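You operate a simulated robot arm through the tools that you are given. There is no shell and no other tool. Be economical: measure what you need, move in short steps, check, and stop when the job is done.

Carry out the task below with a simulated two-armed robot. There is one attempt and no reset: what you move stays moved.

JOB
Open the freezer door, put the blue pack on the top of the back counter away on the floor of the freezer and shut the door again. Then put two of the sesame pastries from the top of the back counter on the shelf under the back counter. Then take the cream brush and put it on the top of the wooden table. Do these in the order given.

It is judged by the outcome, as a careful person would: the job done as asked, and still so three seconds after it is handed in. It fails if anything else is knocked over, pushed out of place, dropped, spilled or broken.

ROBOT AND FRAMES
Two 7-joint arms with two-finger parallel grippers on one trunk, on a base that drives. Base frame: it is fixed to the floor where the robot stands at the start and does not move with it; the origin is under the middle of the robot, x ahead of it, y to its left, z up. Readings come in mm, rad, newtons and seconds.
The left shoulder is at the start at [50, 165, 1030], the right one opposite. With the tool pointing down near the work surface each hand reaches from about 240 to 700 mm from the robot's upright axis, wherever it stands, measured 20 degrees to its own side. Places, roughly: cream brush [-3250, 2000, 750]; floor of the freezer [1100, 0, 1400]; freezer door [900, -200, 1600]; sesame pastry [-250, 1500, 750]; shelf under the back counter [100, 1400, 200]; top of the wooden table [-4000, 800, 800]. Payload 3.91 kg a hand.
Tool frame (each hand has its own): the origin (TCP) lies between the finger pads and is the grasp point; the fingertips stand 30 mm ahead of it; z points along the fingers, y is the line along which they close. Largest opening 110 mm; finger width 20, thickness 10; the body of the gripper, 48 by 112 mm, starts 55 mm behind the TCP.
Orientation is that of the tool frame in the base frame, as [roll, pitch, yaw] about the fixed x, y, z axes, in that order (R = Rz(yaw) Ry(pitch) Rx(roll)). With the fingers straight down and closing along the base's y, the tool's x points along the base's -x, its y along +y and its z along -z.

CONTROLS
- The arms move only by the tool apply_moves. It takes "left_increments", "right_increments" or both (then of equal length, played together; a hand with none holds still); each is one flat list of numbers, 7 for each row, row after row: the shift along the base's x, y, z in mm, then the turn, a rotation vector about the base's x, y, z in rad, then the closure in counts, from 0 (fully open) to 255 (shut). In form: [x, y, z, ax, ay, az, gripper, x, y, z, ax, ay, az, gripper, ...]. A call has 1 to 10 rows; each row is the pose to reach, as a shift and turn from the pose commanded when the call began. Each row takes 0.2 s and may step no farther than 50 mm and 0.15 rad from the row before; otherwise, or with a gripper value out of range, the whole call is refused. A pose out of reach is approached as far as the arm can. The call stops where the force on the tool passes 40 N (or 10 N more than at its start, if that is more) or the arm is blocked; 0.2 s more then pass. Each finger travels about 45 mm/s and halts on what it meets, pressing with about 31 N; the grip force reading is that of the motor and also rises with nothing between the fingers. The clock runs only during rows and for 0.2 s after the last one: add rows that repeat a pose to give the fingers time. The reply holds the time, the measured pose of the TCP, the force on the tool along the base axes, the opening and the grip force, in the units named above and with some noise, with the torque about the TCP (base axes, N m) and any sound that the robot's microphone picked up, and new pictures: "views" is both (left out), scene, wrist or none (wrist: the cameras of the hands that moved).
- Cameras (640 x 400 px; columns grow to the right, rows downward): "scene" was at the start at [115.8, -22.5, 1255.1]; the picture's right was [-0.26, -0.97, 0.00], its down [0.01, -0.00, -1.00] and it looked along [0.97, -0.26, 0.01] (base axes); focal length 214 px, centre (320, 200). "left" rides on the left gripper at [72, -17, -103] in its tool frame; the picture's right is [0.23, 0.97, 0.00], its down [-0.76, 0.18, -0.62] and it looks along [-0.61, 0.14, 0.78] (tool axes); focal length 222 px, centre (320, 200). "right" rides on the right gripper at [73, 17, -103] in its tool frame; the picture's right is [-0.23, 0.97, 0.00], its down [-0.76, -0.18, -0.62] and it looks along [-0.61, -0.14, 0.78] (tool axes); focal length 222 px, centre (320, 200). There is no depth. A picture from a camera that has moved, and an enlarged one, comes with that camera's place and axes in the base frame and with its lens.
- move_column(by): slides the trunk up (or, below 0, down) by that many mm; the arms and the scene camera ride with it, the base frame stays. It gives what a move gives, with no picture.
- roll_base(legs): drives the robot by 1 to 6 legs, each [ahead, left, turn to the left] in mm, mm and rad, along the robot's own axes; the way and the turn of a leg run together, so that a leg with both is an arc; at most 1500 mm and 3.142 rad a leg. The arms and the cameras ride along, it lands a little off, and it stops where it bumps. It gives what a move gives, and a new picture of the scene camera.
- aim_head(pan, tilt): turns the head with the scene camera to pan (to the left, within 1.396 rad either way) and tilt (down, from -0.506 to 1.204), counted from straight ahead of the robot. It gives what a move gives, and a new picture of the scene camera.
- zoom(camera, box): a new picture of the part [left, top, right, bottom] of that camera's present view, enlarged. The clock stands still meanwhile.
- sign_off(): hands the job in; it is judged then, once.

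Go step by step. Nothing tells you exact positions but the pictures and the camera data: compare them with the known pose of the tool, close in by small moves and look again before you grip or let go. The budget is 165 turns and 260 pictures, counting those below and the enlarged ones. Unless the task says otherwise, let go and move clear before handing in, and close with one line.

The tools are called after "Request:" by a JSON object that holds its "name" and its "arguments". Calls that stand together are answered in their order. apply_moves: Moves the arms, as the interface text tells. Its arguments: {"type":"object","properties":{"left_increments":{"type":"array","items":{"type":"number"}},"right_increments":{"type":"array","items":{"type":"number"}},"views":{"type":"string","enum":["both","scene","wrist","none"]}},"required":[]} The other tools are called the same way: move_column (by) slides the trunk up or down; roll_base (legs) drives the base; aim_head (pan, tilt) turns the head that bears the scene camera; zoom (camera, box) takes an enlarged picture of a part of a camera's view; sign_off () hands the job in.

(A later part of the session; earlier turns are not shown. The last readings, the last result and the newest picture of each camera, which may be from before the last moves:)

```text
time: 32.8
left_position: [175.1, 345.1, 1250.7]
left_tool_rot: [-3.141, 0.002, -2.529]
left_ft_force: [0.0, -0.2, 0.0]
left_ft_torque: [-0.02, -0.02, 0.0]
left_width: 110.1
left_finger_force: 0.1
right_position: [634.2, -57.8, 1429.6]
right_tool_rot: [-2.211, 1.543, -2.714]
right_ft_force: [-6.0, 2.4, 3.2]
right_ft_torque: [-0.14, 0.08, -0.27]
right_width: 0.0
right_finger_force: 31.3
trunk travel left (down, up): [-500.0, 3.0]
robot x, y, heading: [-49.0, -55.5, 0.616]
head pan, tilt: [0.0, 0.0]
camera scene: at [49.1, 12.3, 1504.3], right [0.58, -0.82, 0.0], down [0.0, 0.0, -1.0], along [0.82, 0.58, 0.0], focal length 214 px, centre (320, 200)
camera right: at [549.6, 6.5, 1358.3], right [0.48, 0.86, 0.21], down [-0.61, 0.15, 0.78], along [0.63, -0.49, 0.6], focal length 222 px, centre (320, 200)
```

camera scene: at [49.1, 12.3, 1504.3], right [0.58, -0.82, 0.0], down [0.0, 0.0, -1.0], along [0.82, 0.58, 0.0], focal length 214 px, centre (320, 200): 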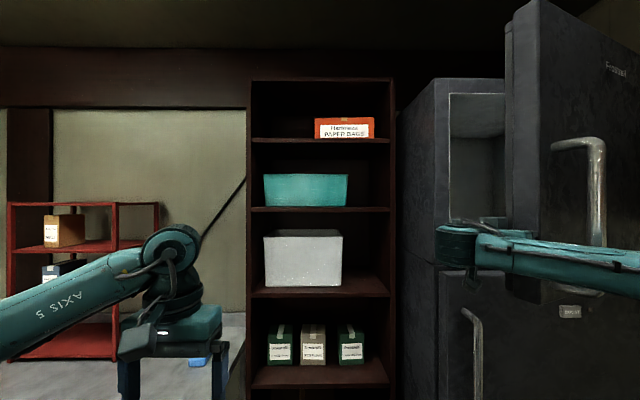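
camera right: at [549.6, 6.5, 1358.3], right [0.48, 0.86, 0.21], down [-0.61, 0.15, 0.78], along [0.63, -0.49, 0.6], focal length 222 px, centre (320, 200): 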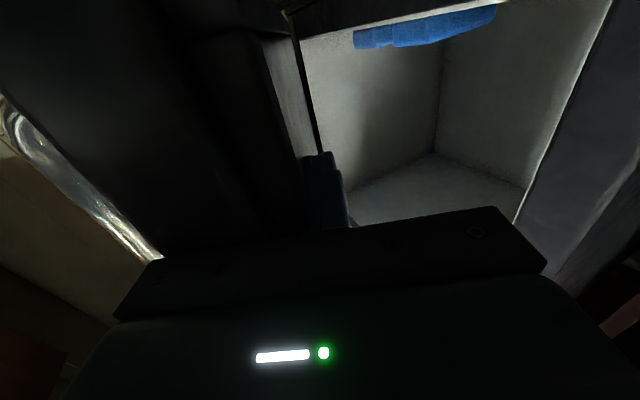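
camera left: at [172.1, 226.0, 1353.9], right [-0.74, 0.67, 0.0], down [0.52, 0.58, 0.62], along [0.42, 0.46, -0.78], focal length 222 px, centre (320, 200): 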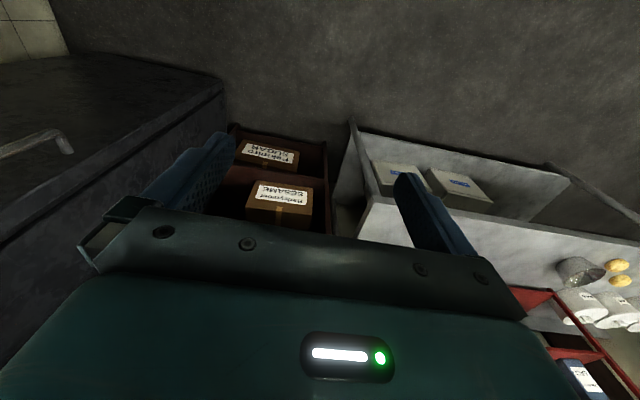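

The door follows. I continue sweeping it open along the arc.

Request:
{"name": "apply_moves", "arguments": {"right_increments": [-26, -35, 0, 0, 0, 0, 255, -49, -72, 0, 0, 0, 0, 255, -69, -110, 0, 0, 0, 0, 255, -86, -151, 0, 0, 0, 0, 255, -101, -192, 0, 0, 0, 0, 255, -112, -234, 0, 0, 0, 0, 255, -120, -277, 0, 0, 0, 0, 255, -124, -320, 0, 0, 0, 0, 255], "views": "both"}}

```text
time: 34.6
left_position: [176.4, 347.2, 1250.8]
left_tool_rot: [3.141, -0.001, -2.53]
left_ft_force: [1.1, 1.2, 0.1]
left_ft_torque: [0.02, -0.02, -0.01]
left_width: 110.1
left_finger_force: 0.0
right_position: [513.7, -376.6, 1426.4]
right_tool_rot: [-2.133, 1.542, -2.634]
right_ft_force: [0.3, -0.1, 0.4]
right_ft_torque: [0.02, 0.02, -0.02]
right_width: 0.0
right_finger_force: 30.7
trunk travel left (down, up): [-500.0, 3.0]
robot x, y, heading: [-43.5, -56.5, 0.621]
head pan, tilt: [0.0, 0.0]
camera scene: at [51.0, 12.6, 1504.1], right [0.58, -0.82, 0.0], down [0.0, 0.0, -1.0], along [0.82, 0.58, 0.0], focal length 214 px, centre (320, 200)
camera right: at [428.3, -311.6, 1356.0], right [0.47, 0.86, 0.2], down [-0.61, 0.15, 0.77], along [0.63, -0.49, 0.6], focal length 222 px, centre (320, 200)
```

scene: 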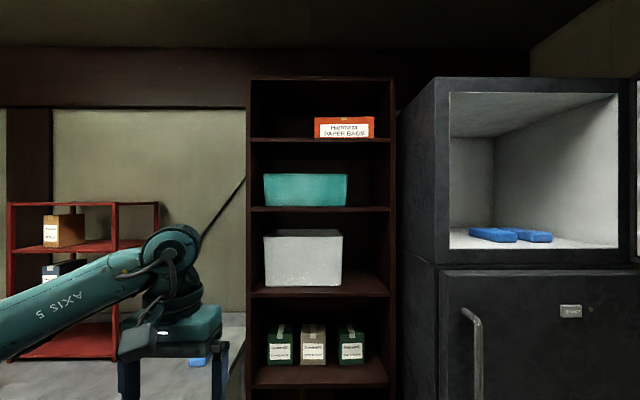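
right: 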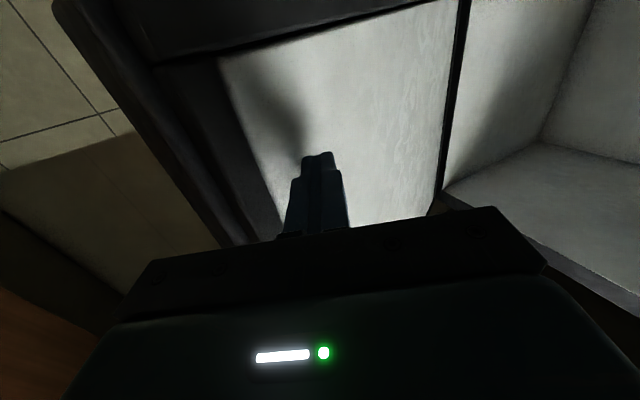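

The door stands wide open; the freezer floor holds two blue packs with free room at right. I push the door a bit further, then look at it.

Request:
{"name": "apply_moves", "arguments": {"right_increments": [0, -45, 0, 0, 0, 0, 255, 1, -90, 0, 0, 0, 0, 255, 4, -135, 0, 0, 0, 0, 255], "views": "none"}}

Request:
{"name": "aim_head", "arguments": {"pan": -0.6, "tilt": 0.1}}

```text
time: 35.4
left_position: [176.7, 346.3, 1250.1]
left_tool_rot: [-3.141, 0.001, -2.531]
left_ft_force: [0.2, 0.5, -0.3]
left_ft_torque: [0.0, 0.02, 0.0]
left_width: 109.9
left_finger_force: 0.1
right_position: [516.3, -512.0, 1426.9]
right_tool_rot: [-2.178, 1.541, -2.681]
right_ft_force: [0.7, -0.3, -0.1]
right_ft_torque: [-0.01, 0.0, 0.03]
right_width: 0.1
right_finger_force: 31.3
trunk travel left (down, up): [-500.0, 3.0]
robot x, y, heading: [-47.6, -56.2, 0.619]
head pan, tilt: [0.0, 0.0]
```

```text
time: 36.4
left_position: [176.9, 346.3, 1249.6]
left_tool_rot: [3.141, -0.001, -2.529]
left_ft_force: [-0.8, 0.4, 0.2]
left_ft_torque: [-0.02, 0.0, -0.03]
left_width: 110.1
left_finger_force: 0.0
right_position: [516.8, -509.8, 1428.5]
right_tool_rot: [-2.138, 1.541, -2.638]
right_ft_force: [0.6, -0.8, -0.1]
right_ft_torque: [0.01, -0.03, -0.01]
right_width: 0.0
right_finger_force: 31.2
trunk travel left (down, up): [-500.0, 3.0]
robot x, y, heading: [-47.7, -55.0, 0.616]
head pan, tilt: [-0.6, 0.099]
camera scene: at [69.5, -37.2, 1495.0], right [0.02, -1.0, 0.0], down [-0.1, 0.0, -1.0], along [0.99, 0.02, -0.1], focal length 214 px, centre (320, 200)
```

scene: 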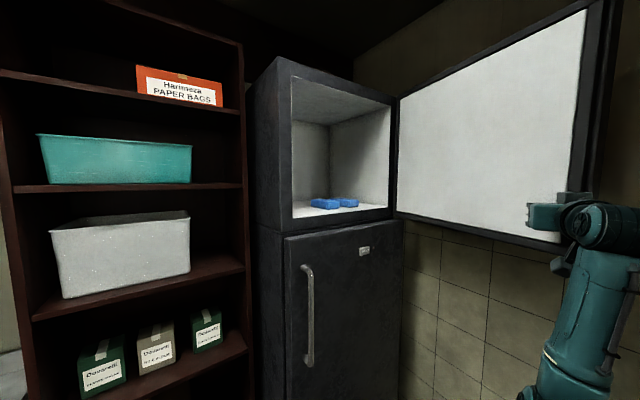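

The door is open about 90°. I retract the right hand to the robot's front and look at the counter for the blue pack.

Request:
{"name": "apply_moves", "arguments": {"right_increments": [-9, 46, 0, 0, 0, 0.0, 255, -18, 93, 0, 0, 0, 0.14, 255, -27, 140, 0, 0, 0, 0.28, 255, -36, 187, 0, 0, 0, 0.42, 255, -45, 234, 0, 0, 0, 0.56, 255, -54, 281, 0, 0, 0, 0.7, 255, -63, 328, 0, 0, 0, 0.84, 255, -72, 375, 0, 0, 0, 0.98, 255, -81, 422, 0, 0, 0, 1.1, 255], "views": "none"}}

Request:
{"name": "aim_head", "arguments": {"pan": 0.7, "tilt": 0.55}}

```text
time: 38.4
left_position: [176.6, 346.6, 1250.7]
left_tool_rot: [-3.141, 0.0, -2.53]
left_ft_force: [-0.6, -0.1, 0.3]
left_ft_torque: [-0.02, -0.01, 0.0]
left_width: 109.8
left_finger_force: 0.1
right_position: [445.2, -87.5, 1436.4]
right_tool_rot: [-2.161, 1.539, -1.558]
right_ft_force: [-0.3, -0.1, 0.5]
right_ft_torque: [0.0, -0.02, -0.03]
right_width: 0.2
right_finger_force: 31.2
right hand out of reach, approached as far as the arm can: row 6, 7, 8, 9
trunk travel left (down, up): [-500.0, 3.0]
robot x, y, heading: [-47.4, -53.5, 0.62]
head pan, tilt: [-0.6, 0.099]
```

```text
time: 39.9
left_position: [176.3, 346.8, 1250.1]
left_tool_rot: [3.139, -0.001, -2.53]
left_ft_force: [-0.2, 1.0, -0.5]
left_ft_torque: [-0.01, 0.02, 0.02]
left_width: 109.9
left_finger_force: 0.0
right_position: [446.2, -89.5, 1436.8]
right_tool_rot: [-2.165, 1.539, -1.567]
right_ft_force: [0.5, -0.3, -0.4]
right_ft_torque: [-0.03, -0.01, -0.01]
right_width: 0.2
right_finger_force: 31.0
trunk travel left (down, up): [-500.0, 3.0]
robot x, y, heading: [-46.7, -57.6, 0.622]
head pan, tilt: [0.7, 0.55]
camera scene: at [0.1, 48.0, 1453.3], right [0.97, -0.25, 0.0], down [-0.13, -0.51, -0.85], along [0.21, 0.83, -0.52], focal length 214 px, centre (320, 200)
```

scene: 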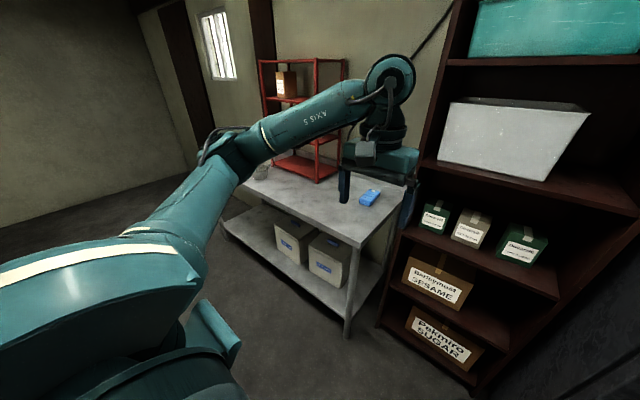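

The counter runs parallel to the fridge front (room turned ~35°), with the pack about 540 mm to my left along the room. I strafe left to stand before it and look down.

Request:
{"name": "roll_base", "arguments": {"legs": [[0, 460, 0]]}}

Request:
{"name": "aim_head", "arguments": {"pan": 0.0, "tilt": 0.6}}

```text
time: 42.6
left_position: [-85.3, 715.7, 1250.9]
left_tool_rot: [3.141, -0.001, -2.53]
left_ft_force: [-0.5, -0.8, 0.0]
left_ft_torque: [-0.03, 0.0, 0.0]
left_width: 109.9
left_finger_force: 0.1
right_position: [184.9, 280.5, 1436.2]
right_tool_rot: [-2.16, 1.541, -1.559]
right_ft_force: [0.0, 0.7, 0.4]
right_ft_torque: [0.01, -0.01, -0.01]
right_width: 0.1
right_finger_force: 31.2
trunk travel left (down, up): [-500.0, 3.0]
robot x, y, heading: [-311.4, 310.1, 0.62]
head pan, tilt: [0.7, 0.55]
camera scene: at [-261.4, 416.8, 1453.3], right [0.97, -0.25, 0.0], down [-0.13, -0.51, -0.85], along [0.21, 0.83, -0.52], focal length 214 px, centre (320, 200)
```

scene: 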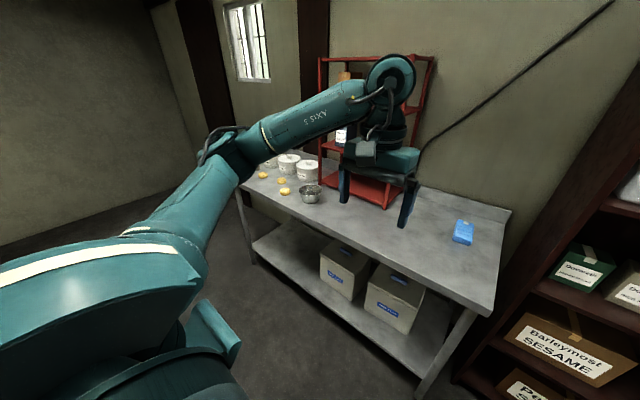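

```text
time: 43.7
left_position: [-84.5, 714.2, 1250.4]
left_tool_rot: [3.141, -0.002, -2.531]
left_ft_force: [-0.7, 0.2, -0.2]
left_ft_torque: [0.02, 0.01, -0.01]
left_width: 109.7
left_finger_force: 0.0
right_position: [184.2, 279.8, 1436.5]
right_tool_rot: [-2.168, 1.539, -1.567]
right_ft_force: [-0.4, 0.5, 0.0]
right_ft_torque: [-0.01, 0.0, 0.01]
right_width: 0.0
right_finger_force: 30.8
trunk travel left (down, up): [-500.0, 3.0]
robot x, y, heading: [-308.9, 312.0, 0.62]
head pan, tilt: [0.0, 0.6]
camera scene: at [-211.6, 380.7, 1448.8], right [0.58, -0.82, 0.0], down [-0.46, -0.33, -0.83], along [0.67, 0.48, -0.56], focal length 214 px, centre (320, 200)
```

scene: 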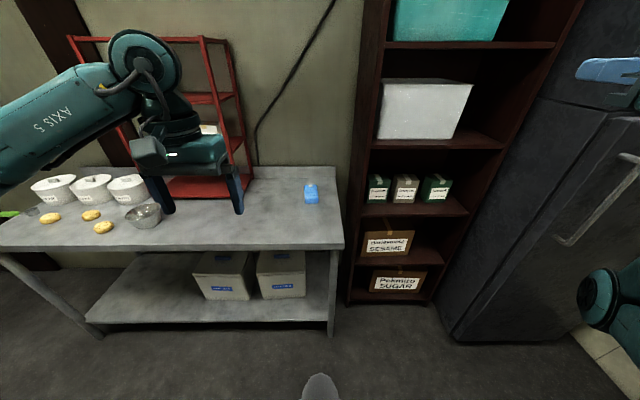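

The pack lies near [497, 943], z ≈ 865. I drive 330 mm closer to the counter and lower the trunk 150 mm.

Request:
{"name": "roll_base", "arguments": {"legs": [[330, 0, -0.015]]}}

Request:
{"name": "move_column", "arguments": {"by": -150}}

Request:
{"name": "aim_head", "arguments": {"pan": 0.1, "tilt": 0.8}}

```text
time: 45.9
left_position: [192.1, 902.2, 1250.2]
left_tool_rot: [-3.141, 0.0, -2.542]
left_ft_force: [-0.7, 0.6, 0.1]
left_ft_torque: [-0.03, 0.0, 0.0]
left_width: 109.9
left_finger_force: 0.1
right_position: [454.6, 463.7, 1436.5]
right_tool_rot: [-2.174, 1.54, -1.589]
right_ft_force: [0.8, 0.6, 0.4]
right_ft_torque: [-0.01, -0.02, -0.01]
right_width: 0.1
right_finger_force: 31.1
trunk travel left (down, up): [-500.0, 3.0]
robot x, y, heading: [-34.5, 505.1, 0.605]
head pan, tilt: [0.0, 0.6]
camera scene: at [61.2, 569.4, 1448.7], right [0.57, -0.82, 0.0], down [-0.47, -0.32, -0.82], along [0.68, 0.47, -0.57], focal length 214 px, centre (320, 200)
```

scene: 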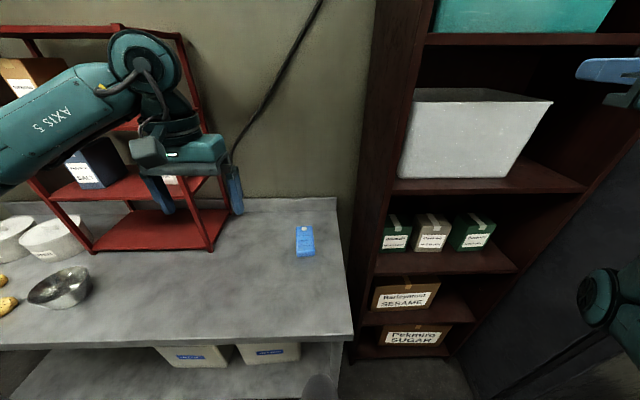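

```text
time: 47.6
left_position: [191.3, 900.0, 1100.4]
left_tool_rot: [-3.14, 0.0, -2.542]
left_ft_force: [0.5, -0.3, 0.2]
left_ft_torque: [0.02, -0.01, 0.03]
left_width: 110.1
left_finger_force: 0.0
right_position: [455.6, 463.3, 1287.0]
right_tool_rot: [-2.157, 1.542, -1.568]
right_ft_force: [0.6, -0.3, 0.0]
right_ft_torque: [0.02, 0.02, -0.01]
right_width: 0.0
right_finger_force: 30.4
trunk travel left (down, up): [-350.0, 153.0]
robot x, y, heading: [-35.5, 502.1, 0.603]
head pan, tilt: [0.0, 0.6]
```

```text
time: 48.3
left_position: [191.6, 901.0, 1099.2]
left_tool_rot: [3.141, 0.0, -2.542]
left_ft_force: [-0.5, 0.0, 0.1]
left_ft_torque: [-0.04, 0.03, 0.03]
left_width: 109.9
left_finger_force: 0.0
right_position: [455.1, 464.0, 1285.7]
right_tool_rot: [-2.163, 1.54, -1.578]
right_ft_force: [-0.2, -0.4, 0.5]
right_ft_torque: [-0.02, 0.03, -0.03]
right_width: 0.0
right_finger_force: 31.1
trunk travel left (down, up): [-350.0, 153.0]
robot x, y, heading: [-39.5, 503.0, 0.602]
head pan, tilt: [0.099, 0.799]
camera scene: at [49.5, 571.0, 1282.0], right [0.65, -0.76, 0.0], down [-0.55, -0.46, -0.7], along [0.53, 0.45, -0.72], focal length 214 px, centre (320, 200)
```

scene: 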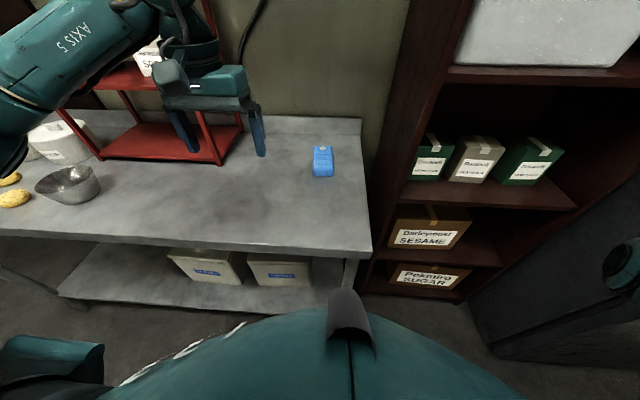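

I zoom on the pack to see its shape and orientation.

Request:
{"name": "zoom", "arguments": {"camera": "scene", "box": [270, 120, 382, 190]}}

```text
5.71 times, centred on (326, 155) of scene
camera zoom: at [49.5, 571.0, 1282.0], right [0.65, -0.76, 0.0], down [-0.55, -0.46, -0.7], along [0.53, 0.45, -0.72], focal length 1226 px, centre (286, 457)
```

zoom: 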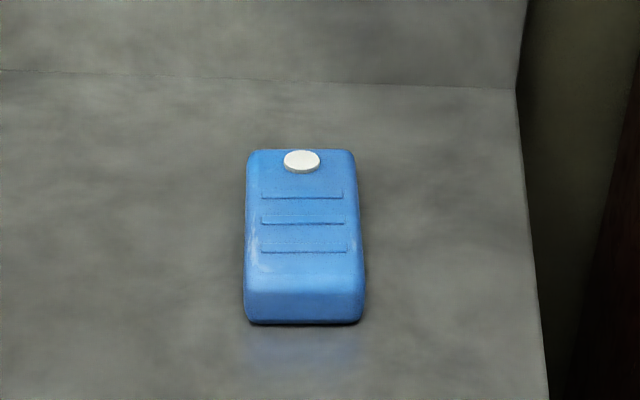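

The pack is about 66 × 145 × 25 mm, its length along heading 0.70. I bring the left hand to a 45° tilted pre-grasp, 100 mm before it.

Request:
{"name": "apply_moves", "arguments": {"left_increments": [38, 0, -23, 0.068, -0.0893, 0.0136, 0, 76, 1, -46, 0.136, -0.1786, 0.0271, 0, 114, 2, -70, 0.204, -0.268, 0.0407, 0, 152, 2, -93, 0.272, -0.357, 0.0543, 0, 190, 3, -116, 0.34, -0.446, 0.068, 0, 228, 4, -140, 0.408, -0.536, 0.0814, 0, 266, 4, -163, 0.4755, -0.625, 0.095, 0], "views": "both"}}

```text
time: 49.9
left_position: [459.2, 906.5, 937.5]
left_tool_rot: [3.139, 0.788, -2.442]
left_ft_force: [0.8, 0.3, -0.4]
left_ft_torque: [0.01, -0.01, 0.02]
left_width: 110.1
left_finger_force: 0.1
right_position: [455.8, 462.4, 1286.0]
right_tool_rot: [-2.181, 1.541, -1.592]
right_ft_force: [-0.6, 0.9, 1.0]
right_ft_torque: [0.02, 0.01, -0.03]
right_width: 0.1
right_finger_force: 30.2
trunk travel left (down, up): [-350.0, 153.0]
robot x, y, heading: [-33.5, 502.4, 0.603]
head pan, tilt: [0.099, 0.799]
camera scene: at [49.9, 570.9, 1281.9], right [0.65, -0.76, 0.0], down [-0.55, -0.46, -0.7], along [0.53, 0.45, -0.72], focal length 214 px, centre (320, 200)
camera left: at [375.3, 812.9, 958.2], right [-0.75, 0.64, -0.16], down [-0.04, 0.2, 0.98], along [0.66, 0.74, -0.12], focal length 222 px, centre (320, 200)
```

scene: 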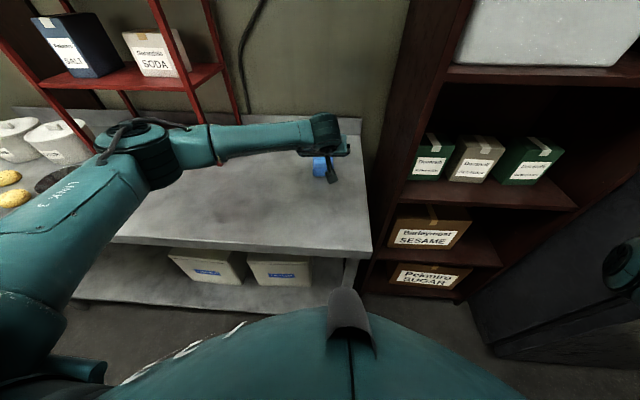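
left: 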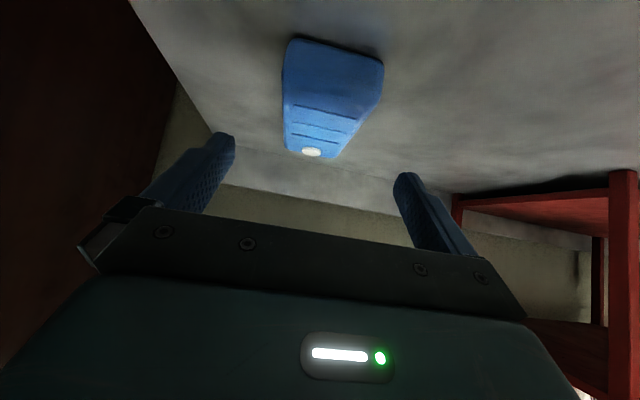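

The pack is centred between the fingers' line. I advance along the tilt onto it.

Request:
{"name": "apply_moves", "arguments": {"left_increments": [19, 16, -24, 0, 0, 0, 0, 38, 32, -48, 0, 0, 0, 0, 57, 48, -70, 0, 0, 0, 0], "views": "wrist"}}

```text
time: 50.7
left_position: [516.4, 952.8, 868.6]
left_tool_rot: [3.14, 0.787, -2.446]
left_ft_force: [-2.5, -3.1, 6.1]
left_ft_torque: [0.05, 0.15, 0.24]
left_width: 109.6
left_finger_force: 0.0
right_position: [454.7, 462.6, 1287.0]
right_tool_rot: [-2.142, 1.54, -1.554]
right_ft_force: [-0.5, -0.7, -0.4]
right_ft_torque: [0.0, -0.01, -0.01]
right_width: 0.0
right_finger_force: 30.5
trunk travel left (down, up): [-350.0, 153.0]
robot x, y, heading: [-35.2, 501.4, 0.602]
head pan, tilt: [0.099, 0.799]
camera left: at [431.7, 860.8, 889.5], right [-0.75, 0.64, -0.16], down [-0.04, 0.2, 0.98], along [0.66, 0.74, -0.12], focal length 222 px, centre (320, 200)
```

left: 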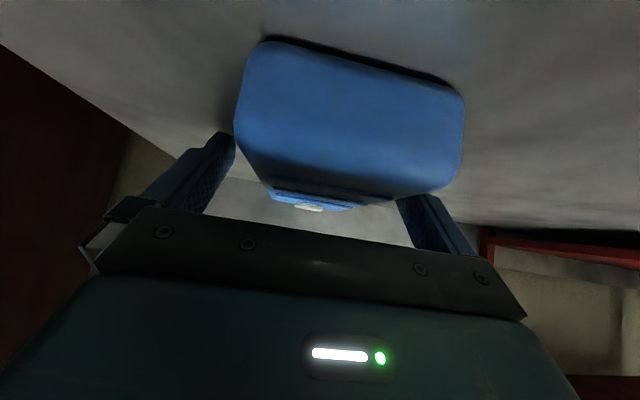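

The fingertips lightly touch the counter on both sides of the pack. I raise 3 mm and close.

Request:
{"name": "apply_moves", "arguments": {"left_increments": [0, 0, 4, 0, 0, 0, 0, 0, 0, 4, 0, 0, 0, 200, 0, 0, 4, 0, 0, 0, 255, 0, 0, 4, 0, 0, 0, 255, 0, 0, 4, 0, 0, 0, 255, 0, 0, 4, 0, 0, 0, 255], "views": "wrist"}}

```text
time: 52.1
left_position: [515.5, 953.6, 870.5]
left_tool_rot: [3.141, 0.786, -2.444]
left_ft_force: [-0.8, -0.9, -0.3]
left_ft_torque: [-0.03, -0.03, -0.01]
left_width: 67.9
left_finger_force: 31.5
right_position: [455.9, 462.9, 1286.9]
right_tool_rot: [-2.165, 1.539, -1.575]
right_ft_force: [-0.3, -0.2, -1.1]
right_ft_torque: [0.0, -0.01, 0.0]
right_width: 0.2
right_finger_force: 30.9
trunk travel left (down, up): [-350.0, 153.0]
robot x, y, heading: [-37.6, 502.3, 0.604]
head pan, tilt: [0.099, 0.799]
camera left: at [431.5, 861.1, 892.6], right [-0.75, 0.64, -0.16], down [-0.04, 0.2, 0.98], along [0.66, 0.74, -0.12], focal length 222 px, centre (320, 200)
```

left: 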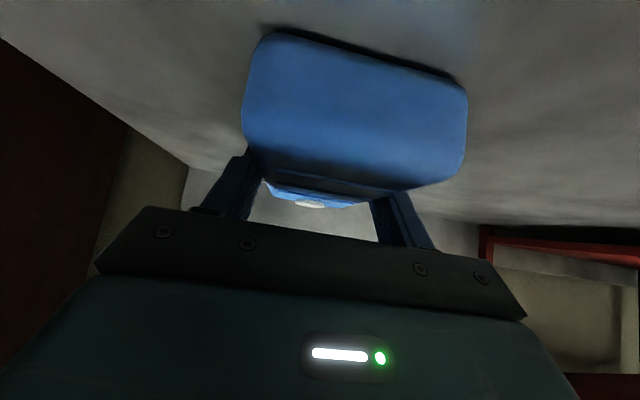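

Gripped at 68 mm. I lift gently and check.

Request:
{"name": "apply_moves", "arguments": {"left_increments": [0, 0, 20, 0, 0, 0, 255, 0, 0, 50, 0, 0, 0, 255, -5, -5, 90, 0, 0, 0, 255, -10, -10, 130, 0, 0, 0, 255], "views": "both"}}

```text
time: 53.1
left_position: [505.5, 944.9, 1001.6]
left_tool_rot: [3.14, 0.786, -2.446]
left_ft_force: [-0.4, 0.3, -2.8]
left_ft_torque: [0.0, -0.05, 0.03]
left_width: 67.7
left_finger_force: 31.0
right_position: [454.9, 463.4, 1285.6]
right_tool_rot: [-2.158, 1.541, -1.571]
right_ft_force: [0.2, -0.5, -0.3]
right_ft_torque: [-0.01, 0.04, -0.02]
right_width: 0.0
right_finger_force: 31.7
trunk travel left (down, up): [-350.0, 153.0]
robot x, y, heading: [-31.5, 505.7, 0.602]
head pan, tilt: [0.099, 0.799]
camera scene: at [49.4, 570.9, 1281.9], right [0.65, -0.76, 0.0], down [-0.55, -0.46, -0.7], along [0.53, 0.45, -0.72], focal length 214 px, centre (320, 200)
camera left: at [421.2, 852.2, 1023.2], right [-0.75, 0.64, -0.16], down [-0.04, 0.2, 0.98], along [0.66, 0.74, -0.12], focal length 222 px, centre (320, 200)
```

scene: 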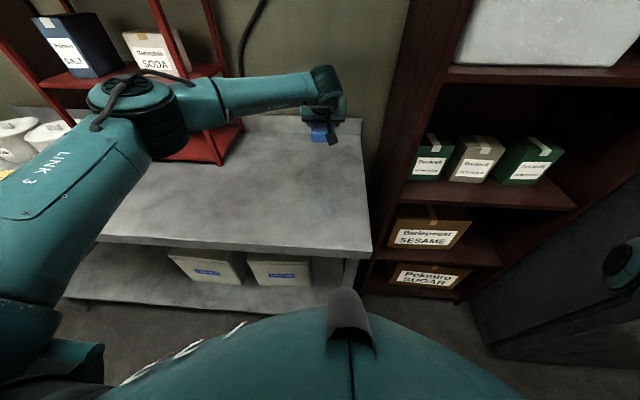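
left: 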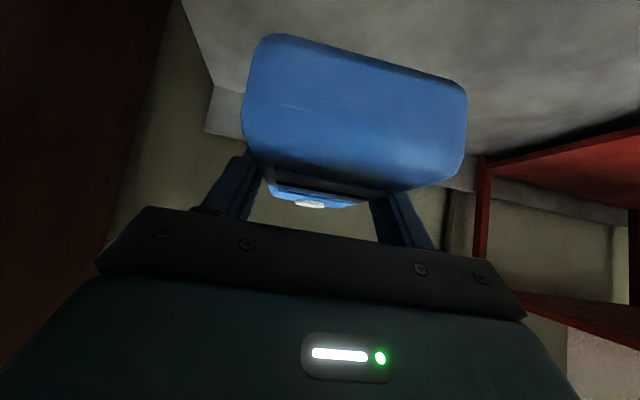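

The pack is held firmly. I draw the hand in, back away from the counter and raise the trunk to the top.

Request:
{"name": "apply_moves", "arguments": {"left_increments": [-41, -28, 0, 0, 0, 0, 255, -82, -56, 10, 0, 0, 0, 255, -123, -84, 20, 0, 0, 0, 255], "views": "none"}}

Request:
{"name": "roll_base", "arguments": {"legs": [[-330, 0, 0], [0, -460, 0]]}}

Request:
{"name": "move_column", "arguments": {"by": 150}}

Request:
{"name": "aim_head", "arguments": {"pan": -0.4, "tilt": 0.1}}

```text
refused: row 2 steps farther than a row can; nothing moved
```

```text
time: 57.6
left_position: [490.0, 387.6, 1001.0]
left_tool_rot: [3.139, 0.786, -2.444]
left_ft_force: [0.5, 0.6, -3.9]
left_ft_torque: [0.02, -0.02, 0.02]
left_width: 67.7
left_finger_force: 31.5
right_position: [439.1, -96.8, 1285.7]
right_tool_rot: [-2.176, 1.541, -1.588]
right_ft_force: [0.0, -0.2, -0.1]
right_ft_torque: [0.0, 0.02, 0.01]
right_width: 0.0
right_finger_force: 30.6
trunk travel left (down, up): [-350.0, 153.0]
robot x, y, heading: [-48.9, -54.8, 0.605]
head pan, tilt: [0.099, 0.799]
camera scene: at [34.1, 11.7, 1281.9], right [0.65, -0.76, 0.0], down [-0.55, -0.46, -0.7], along [0.53, 0.45, -0.72], focal length 214 px, centre (320, 200)
```

scene: 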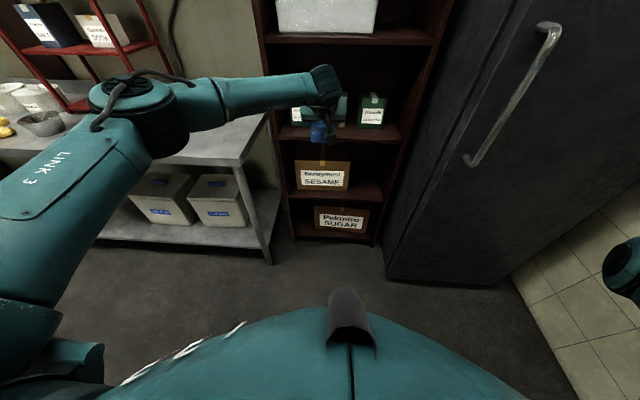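

```text
time: 59.4
left_position: [490.7, 387.5, 1151.6]
left_tool_rot: [3.139, 0.782, -2.444]
left_ft_force: [-1.0, -0.3, -2.5]
left_ft_torque: [0.01, 0.0, -0.01]
left_width: 67.8
left_finger_force: 30.9
right_position: [439.7, -95.7, 1437.2]
right_tool_rot: [-2.172, 1.54, -1.584]
right_ft_force: [1.1, -0.9, 0.7]
right_ft_torque: [0.0, 0.01, -0.01]
right_width: 0.1
right_finger_force: 30.7
trunk travel left (down, up): [-500.0, 3.0]
robot x, y, heading: [-52.6, -55.6, 0.599]
head pan, tilt: [0.099, 0.799]
```

```text
time: 60.5
left_position: [489.9, 386.3, 1151.7]
left_tool_rot: [3.139, 0.786, -2.445]
left_ft_force: [0.3, -0.1, -2.3]
left_ft_torque: [-0.03, 0.02, -0.04]
left_width: 67.9
left_finger_force: 31.1
right_position: [438.7, -95.7, 1435.6]
right_tool_rot: [-2.168, 1.538, -1.579]
right_ft_force: [0.6, -0.3, 0.6]
right_ft_torque: [-0.02, -0.01, -0.01]
right_width: 0.0
right_finger_force: 30.8
trunk travel left (down, up): [-500.0, 3.0]
robot x, y, heading: [-51.6, -55.0, 0.603]
head pan, tilt: [-0.4, 0.099]
camera scene: at [62.6, -21.3, 1494.8], right [0.2, -0.98, 0.0], down [-0.1, -0.02, -0.99], along [0.97, 0.2, -0.1], focal length 214 px, centre (320, 200)
```

scene: 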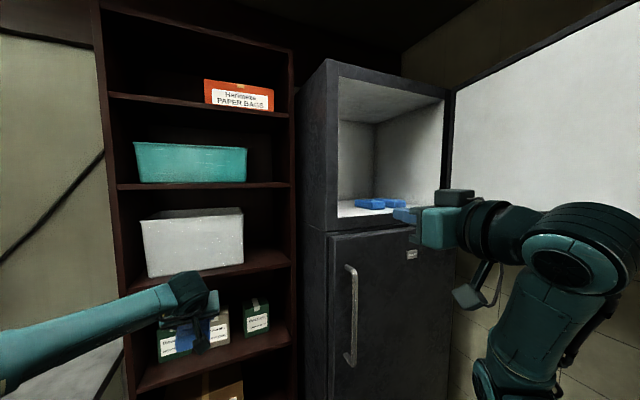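

I zoom on the freezer floor to find a free spot.

Request:
{"name": "zoom", "arguments": {"camera": "scene", "box": [325, 160, 453, 240]}}

```text
5.00 times, centred on (389, 200) of scene
camera zoom: at [62.6, -21.3, 1494.8], right [0.2, -0.98, 0.0], down [-0.1, -0.02, -0.99], along [0.97, 0.2, -0.1], focal length 1072 px, centre (-25, 200)
```

zoom: 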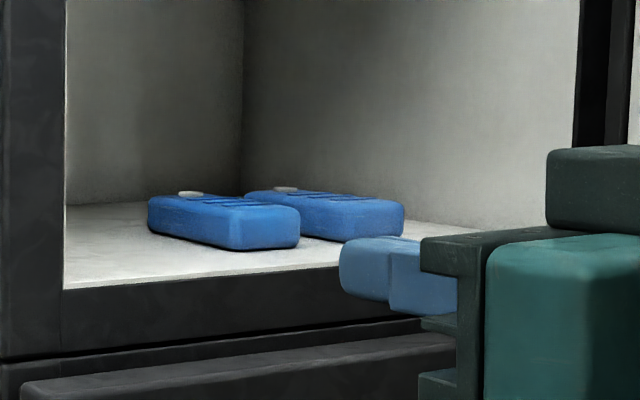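

Free floor lies left of the two packs (around [955, 48], floor z ≈ 1358). I first draw the held pack back and up, before moving the base.

Request:
{"name": "apply_moves", "arguments": {"left_increments": [-26, -17, 39, 0, 0, 0, 255, -52, -34, 77, 0, 0, 0, 255, -77, -51, 116, 0, 0, 0, 255, -102, -68, 155, 0, 0, 0, 255, -128, -85, 194, 0, 0, 0, 255, -154, -102, 232, 0, 0, 0, 255, -180, -119, 271, 0, 0, 0, 255, -205, -136, 310, 0, 0, 0, 255], "views": "none"}}

```text
time: 62.3
left_position: [283.7, 248.1, 1462.1]
left_tool_rot: [3.139, 0.787, -2.443]
left_ft_force: [0.1, -0.2, -3.1]
left_ft_torque: [0.02, 0.0, 0.01]
left_width: 67.9
left_finger_force: 30.7
right_position: [438.4, -96.6, 1436.8]
right_tool_rot: [-2.138, 1.541, -1.547]
right_ft_force: [0.1, -0.7, -0.1]
right_ft_torque: [-0.01, -0.03, -0.02]
right_width: 0.0
right_finger_force: 31.1
trunk travel left (down, up): [-500.0, 3.0]
robot x, y, heading: [-53.2, -56.5, 0.605]
head pan, tilt: [-0.4, 0.099]
```

I turn right 0.4 and drive closer to the freezer's left half.

Request:
{"name": "roll_base", "arguments": {"legs": [[0, 0, -0.4], [193, -126, 0]]}}

Request:
{"name": "aim_head", "arguments": {"pan": 0.0, "tilt": 0.15}}

```text
time: 65.2
left_position: [596.7, 16.4, 1461.7]
left_tool_rot: [3.139, 0.783, -2.835]
left_ft_force: [-0.6, 0.0, -2.1]
left_ft_torque: [-0.01, -0.01, 0.06]
left_width: 67.8
left_finger_force: 31.1
right_position: [606.4, -362.1, 1436.8]
right_tool_rot: [-2.172, 1.54, -1.976]
right_ft_force: [0.6, -0.2, -1.0]
right_ft_torque: [-0.01, 0.03, 0.04]
right_width: 0.0
right_finger_force: 31.0
trunk travel left (down, up): [-500.0, 3.0]
robot x, y, heading: [168.5, -137.0, 0.208]
head pan, tilt: [-0.4, 0.099]
camera scene: at [287.8, -149.3, 1494.9], right [-0.19, -0.98, 0.0], down [-0.1, 0.02, -0.99], along [0.98, -0.19, -0.1], focal length 214 px, centre (320, 200)
```

scene: 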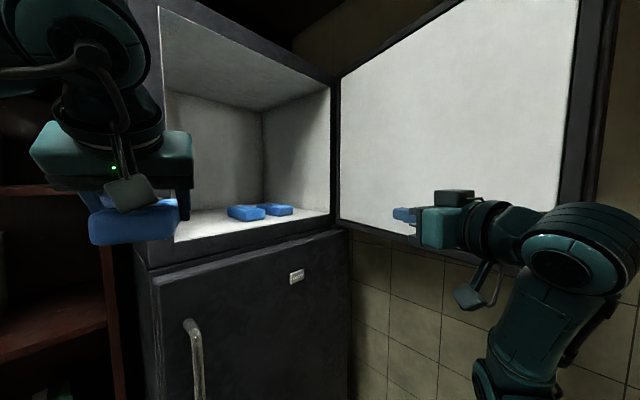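

```text
time: 66.1
left_position: [596.3, 17.1, 1461.4]
left_tool_rot: [3.139, 0.786, -2.834]
left_ft_force: [-0.3, 0.6, -3.0]
left_ft_torque: [-0.02, -0.01, 0.01]
left_width: 68.0
left_finger_force: 31.2
right_position: [607.5, -362.1, 1435.8]
right_tool_rot: [-2.156, 1.539, -1.959]
right_ft_force: [-0.5, -0.3, 0.1]
right_ft_torque: [0.02, 0.03, 0.0]
right_width: 0.0
right_finger_force: 31.0
trunk travel left (down, up): [-500.0, 3.0]
robot x, y, heading: [167.1, -139.8, 0.213]
head pan, tilt: [0.0, 0.15]
camera scene: at [287.4, -112.5, 1490.2], right [0.21, -0.98, 0.0], down [-0.15, -0.03, -0.99], along [0.97, 0.21, -0.15], focal length 214 px, centre (320, 200)
```

scene: 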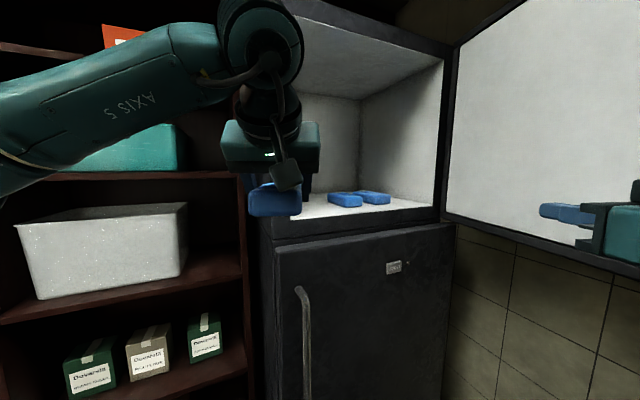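

I turn the pack square to the freezer, shift to the free lane left of the other packs, and move half-way in.

Request:
{"name": "apply_moves", "arguments": {"left_increments": [25, -37, 0, 0, 0, 0.075, 255, 51, -73, 0, 0, 0, 0.15, 255, 76, -110, 0, 0, 0, 0.225, 255, 102, -147, 0, 0, 0, 0.3, 255, 140, -121, 0, 0, 0, 0.3, 255, 178, -95, 0, 0, 0, 0.3, 255, 216, -68, 0, 0, 0, 0.3, 255], "views": "both"}}

```text
time: 67.7
left_position: [753.6, -54.4, 1453.3]
left_tool_rot: [-3.141, 0.786, -2.531]
left_ft_force: [-1.2, 0.6, -2.4]
left_ft_torque: [-0.01, 0.03, -0.04]
left_width: 68.0
left_finger_force: 30.8
left hand out of reach, approached as far as the arm can: row 4, 5, 6, 7
right_position: [606.3, -361.6, 1436.7]
right_tool_rot: [-2.13, 1.539, -1.934]
right_ft_force: [0.5, -0.3, 0.5]
right_ft_torque: [0.01, 0.05, -0.02]
right_width: 0.2
right_finger_force: 31.2
trunk travel left (down, up): [-500.0, 3.0]
robot x, y, heading: [168.4, -137.7, 0.213]
head pan, tilt: [0.0, 0.15]
camera scene: at [286.6, -112.4, 1490.3], right [0.21, -0.98, 0.0], down [-0.15, -0.03, -0.99], along [0.97, 0.21, -0.15], focal length 214 px, centre (320, 200)
camera left: at [660.6, -138.8, 1475.0], right [-0.69, 0.71, -0.16], down [-0.02, 0.2, 0.98], along [0.72, 0.68, -0.12], focal length 222 px, centre (320, 200)
```

scene: 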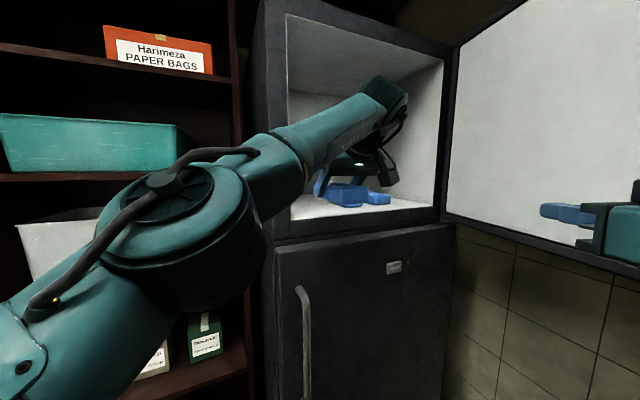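
left: 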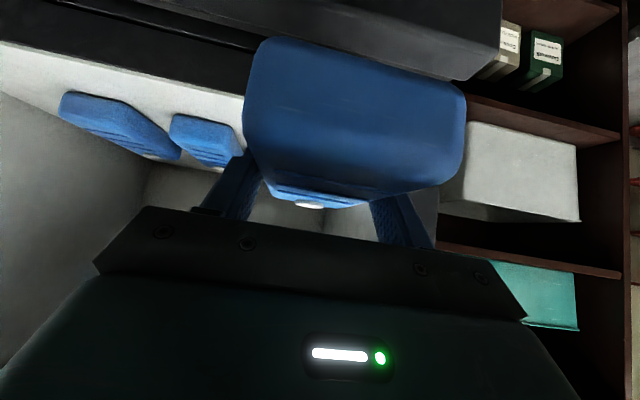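

The wrist is at a joint limit at this angle. I draw back 100 mm, then shift the base right and turn it back left so that the left arm faces the freezer squarely.

Request:
{"name": "apply_moves", "arguments": {"left_increments": [-41, -28, 0, 0, 0, 0, 255, -82, -56, 0, 0, 0, 0, 255], "views": "none"}}

Request:
{"name": "roll_base", "arguments": {"legs": [[57, -138, 0], [0, 0, 0.25]]}}

```text
time: 68.3
left_position: [665.7, -112.3, 1454.0]
left_tool_rot: [3.14, 0.787, -2.535]
left_ft_force: [0.9, -0.1, -2.5]
left_ft_torque: [-0.02, -0.03, -0.05]
left_width: 67.9
left_finger_force: 31.4
right_position: [606.6, -362.2, 1436.3]
right_tool_rot: [-2.138, 1.539, -1.943]
right_ft_force: [-0.2, -0.6, 0.4]
right_ft_torque: [0.01, 0.0, 0.02]
right_width: 0.0
right_finger_force: 31.3
trunk travel left (down, up): [-500.0, 3.0]
robot x, y, heading: [171.6, -138.8, 0.214]
head pan, tilt: [0.0, 0.15]
```

```text
time: 70.5
left_position: [731.9, -116.3, 1454.2]
left_tool_rot: [3.141, 0.785, -2.292]
left_ft_force: [0.4, 0.4, -3.1]
left_ft_torque: [0.0, -0.04, 0.04]
left_width: 67.9
left_finger_force: 31.1
right_position: [732.9, -373.8, 1435.9]
right_tool_rot: [-2.157, 1.539, -1.717]
right_ft_force: [0.2, -0.3, -0.3]
right_ft_torque: [0.0, -0.01, -0.03]
right_width: 0.0
right_finger_force: 30.9
trunk travel left (down, up): [-500.0, 3.0]
robot x, y, heading: [252.8, -262.9, 0.455]
head pan, tilt: [0.0, 0.15]
camera scene: at [362.7, -209.3, 1490.2], right [0.44, -0.9, 0.0], down [-0.13, -0.07, -0.99], along [0.89, 0.43, -0.15], focal length 214 px, centre (320, 200)
```

scene: 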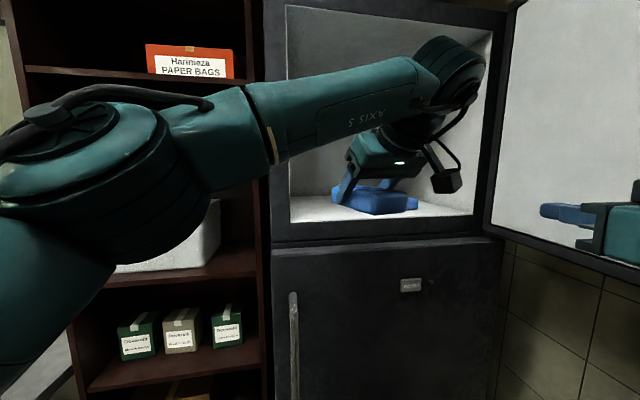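

The hand is in the lane again (l ≈ 150). I turn it to point into the freezer and advance.

Request:
{"name": "apply_moves", "arguments": {"left_increments": [0, 0, 0, 0, 0, -0.1, 255, 0, 0, 0, 0, 0, -0.2, 255, 0, 0, 0, 0, 0, -0.3, 255, 39, 27, 0, 0, 0, -0.3, 255, 78, 54, 0, 0, 0, -0.3, 255, 117, 81, 0, 0, 0, -0.3, 255, 156, 109, 0, 0, 0, -0.3, 255], "views": "both"}}

```text
time: 72.1
left_position: [836.8, -30.8, 1444.0]
left_tool_rot: [3.137, 0.785, -2.593]
left_ft_force: [0.5, 0.2, -3.9]
left_ft_torque: [0.01, -0.01, -0.01]
left_width: 68.1
left_finger_force: 30.4
left hand out of reach, approached as far as the arm can: row 6, 7
right_position: [732.1, -374.3, 1436.7]
right_tool_rot: [-2.136, 1.54, -1.699]
right_ft_force: [0.3, -0.1, 0.0]
right_ft_torque: [0.02, 0.01, 0.02]
right_width: 0.0
right_finger_force: 30.6
trunk travel left (down, up): [-500.0, 3.0]
robot x, y, heading: [251.8, -264.0, 0.456]
head pan, tilt: [0.0, 0.15]
camera scene: at [362.0, -209.3, 1490.3], right [0.44, -0.9, 0.0], down [-0.13, -0.07, -0.99], along [0.89, 0.43, -0.15], focal length 214 px, centre (320, 200)
camera left: at [740.1, -111.1, 1465.6], right [-0.65, 0.75, -0.16], down [-0.01, 0.2, 0.98], along [0.76, 0.63, -0.12], focal length 222 px, centre (320, 200)
```

scene: 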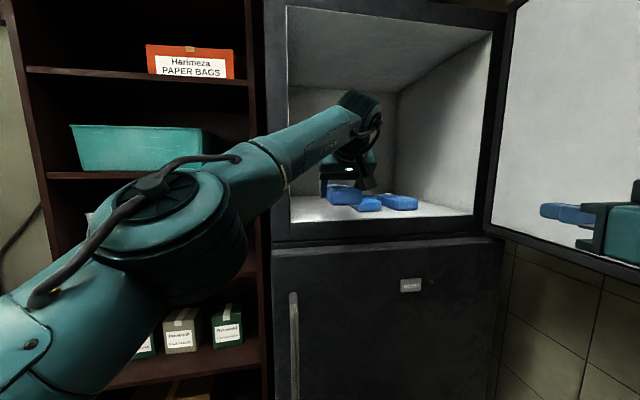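
left: 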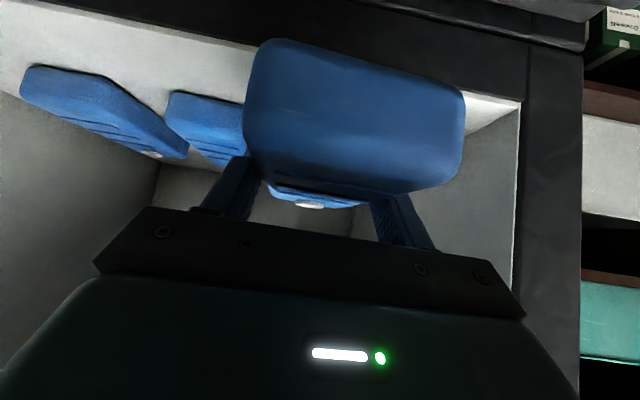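

The pack is in the lane just at the freezer mouth, arm at full stretch. I drive the base 115 mm forward to carry it in.

Request:
{"name": "roll_base", "arguments": {"legs": [[118, 15, 0]]}}

Request:
{"name": "zoom", "arguments": {"camera": "scene", "box": [240, 60, 560, 260]}}

Request:
{"name": "zoom", "arguments": {"camera": "left", "box": [0, 0, 640, 400]}}

```text
time: 73.3
left_position: [936.1, 32.8, 1443.4]
left_tool_rot: [3.14, 0.784, -2.592]
left_ft_force: [0.6, -0.3, -3.0]
left_ft_torque: [0.0, 0.02, -0.03]
left_width: 67.9
left_finger_force: 31.2
right_position: [831.4, -311.3, 1435.2]
right_tool_rot: [-2.164, 1.539, -1.726]
right_ft_force: [-0.1, -0.3, -1.0]
right_ft_torque: [-0.05, -0.02, -0.03]
right_width: 0.1
right_finger_force: 30.7
trunk travel left (down, up): [-500.0, 3.0]
robot x, y, heading: [351.5, -199.3, 0.456]
head pan, tilt: [0.0, 0.15]
camera scene: at [461.3, -144.6, 1490.2], right [0.44, -0.9, 0.0], down [-0.13, -0.07, -0.99], along [0.89, 0.44, -0.15], focal length 214 px, centre (320, 200)
```

scene: 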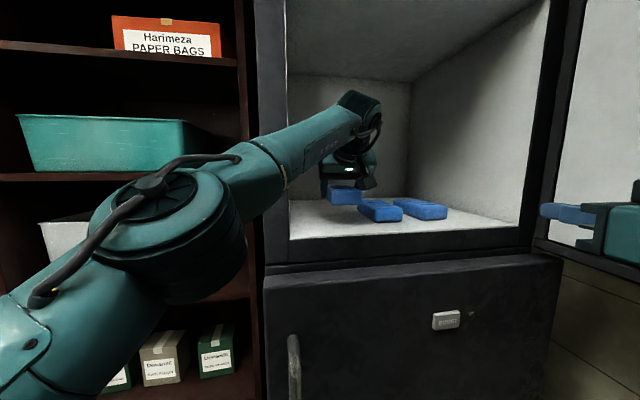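

```text
2.00 times, centred on (400, 160) of scene
camera zoom: at [461.3, -144.6, 1490.2], right [0.44, -0.9, 0.0], down [-0.13, -0.07, -0.99], along [0.89, 0.44, -0.15], focal length 429 px, centre (160, 280)
```

zoom: 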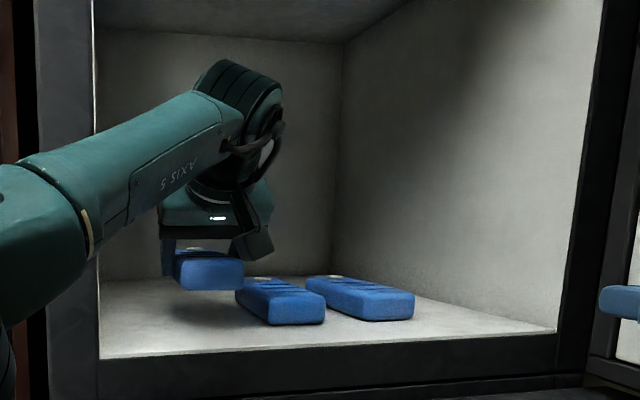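

```text
1.00 times, centred on (320, 200) of left (not enlarged: the box is as wide or as high as the picture)
camera zoom: at [839.0, -46.4, 1465.5], right [-0.65, 0.75, -0.16], down [-0.01, 0.2, 0.98], along [0.76, 0.64, -0.12], focal length 222 px, centre (320, 200)
```

zoom: 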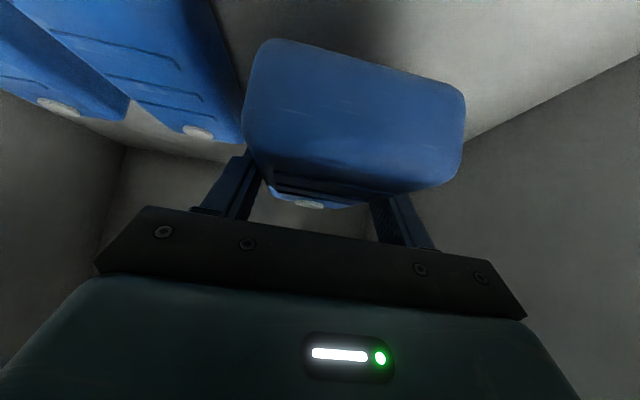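

The pack hovers over free floor, clear of the other packs by ~50 mm. I lower it in steps.

Request:
{"name": "apply_moves", "arguments": {"left_increments": [0, 0, -20, 0, 0, 0, 255, 0, 0, -40, 0, 0, 0, 255, 0, 0, -46, 0, 0, 0, 255], "views": "scene"}}

```text
time: 74.1
left_position: [934.9, 33.1, 1400.4]
left_tool_rot: [-3.142, 0.789, -2.588]
left_ft_force: [2.5, 0.7, 10.5]
left_ft_torque: [-0.25, 0.78, 0.05]
left_width: 67.9
left_finger_force: 31.4
right_position: [831.2, -310.4, 1436.9]
right_tool_rot: [-2.132, 1.54, -1.695]
right_ft_force: [0.5, -0.2, -0.2]
right_ft_torque: [0.01, 0.0, -0.04]
right_width: 0.0
right_finger_force: 31.3
trunk travel left (down, up): [-500.0, 3.0]
robot x, y, heading: [352.7, -197.0, 0.456]
head pan, tilt: [0.0, 0.15]
camera scene: at [460.1, -145.3, 1490.6], right [0.44, -0.9, 0.0], down [-0.13, -0.07, -0.99], along [0.89, 0.44, -0.15], focal length 214 px, centre (320, 200)
```

scene: 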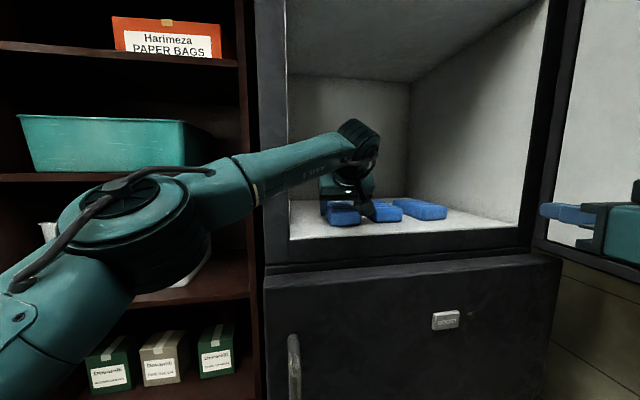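

There is contact (about 13 N up). I check that it is the floor.

Request:
{"name": "zoom", "arguments": {"camera": "scene", "box": [280, 140, 440, 240]}}

Request:
{"name": "zoom", "arguments": {"camera": "left", "box": [0, 0, 640, 400]}}

```text
4.00 times, centred on (360, 190) of scene
camera zoom: at [460.1, -145.3, 1490.6], right [0.44, -0.9, 0.0], down [-0.13, -0.07, -0.99], along [0.89, 0.44, -0.15], focal length 858 px, centre (160, 240)
```

zoom: 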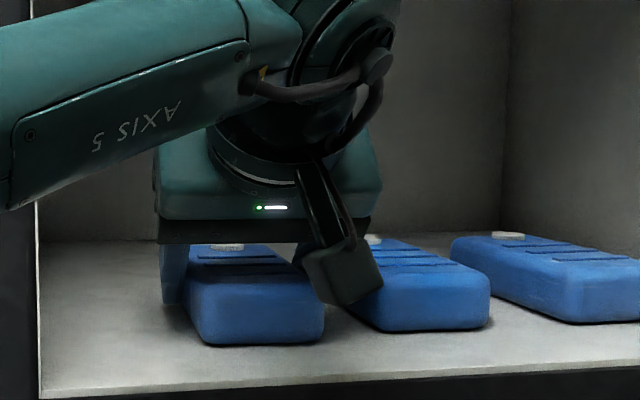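

```text
1.00 times, centred on (320, 200) of left (not enlarged: the box is as wide or as high as the picture)
camera zoom: at [838.1, -46.2, 1421.4], right [-0.65, 0.74, -0.16], down [-0.01, 0.2, 0.98], along [0.76, 0.64, -0.12], focal length 222 px, centre (320, 200)
```

zoom: 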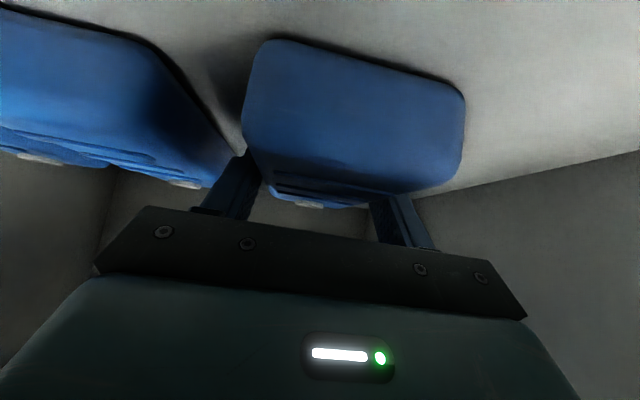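

The pack stands flat on the floor. I open the fingers only slightly and withdraw along the tilt.

Request:
{"name": "apply_moves", "arguments": {"left_increments": [0, 0, 0, 0, 0, 0, 120, 0, 0, 0, 0, 0, 0, 60, 0, 0, 0, 0, 0, 0, 60, -20, -12, 23, 0, 0, 0, 60, -45, -28, 45, 0, 0, 0, 60, -80, -50, 70, 0, 0, 0, 60], "views": "both"}}

```text
time: 75.5
left_position: [853.2, -18.0, 1468.7]
left_tool_rot: [3.137, 0.784, -2.591]
left_ft_force: [-0.9, 0.2, 0.3]
left_ft_torque: [0.02, 0.0, 0.0]
left_width: 84.1
left_finger_force: 0.1
right_position: [829.7, -311.0, 1436.5]
right_tool_rot: [-2.105, 1.541, -1.665]
right_ft_force: [-0.3, -0.3, 0.4]
right_ft_torque: [-0.01, 0.01, -0.01]
right_width: 0.2
right_finger_force: 30.8
trunk travel left (down, up): [-500.0, 3.0]
robot x, y, heading: [352.6, -200.1, 0.457]
head pan, tilt: [0.0, 0.15]
camera scene: at [459.1, -146.0, 1490.4], right [0.44, -0.9, 0.0], down [-0.13, -0.07, -0.99], along [0.89, 0.44, -0.15], focal length 214 px, centre (320, 200)
camera left: at [756.4, -98.1, 1490.0], right [-0.65, 0.75, -0.16], down [-0.01, 0.2, 0.98], along [0.76, 0.64, -0.12], focal length 222 px, centre (320, 200)
```

scene: 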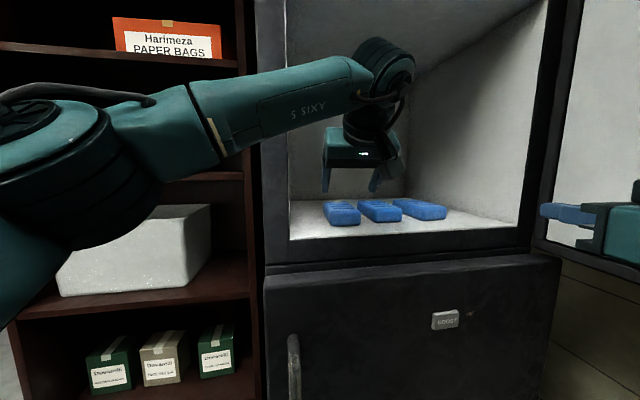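
left: 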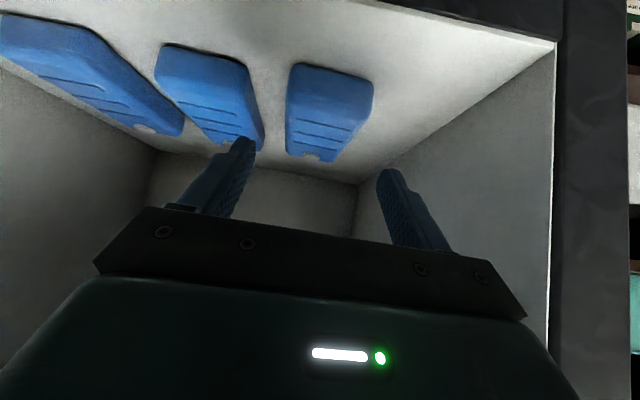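

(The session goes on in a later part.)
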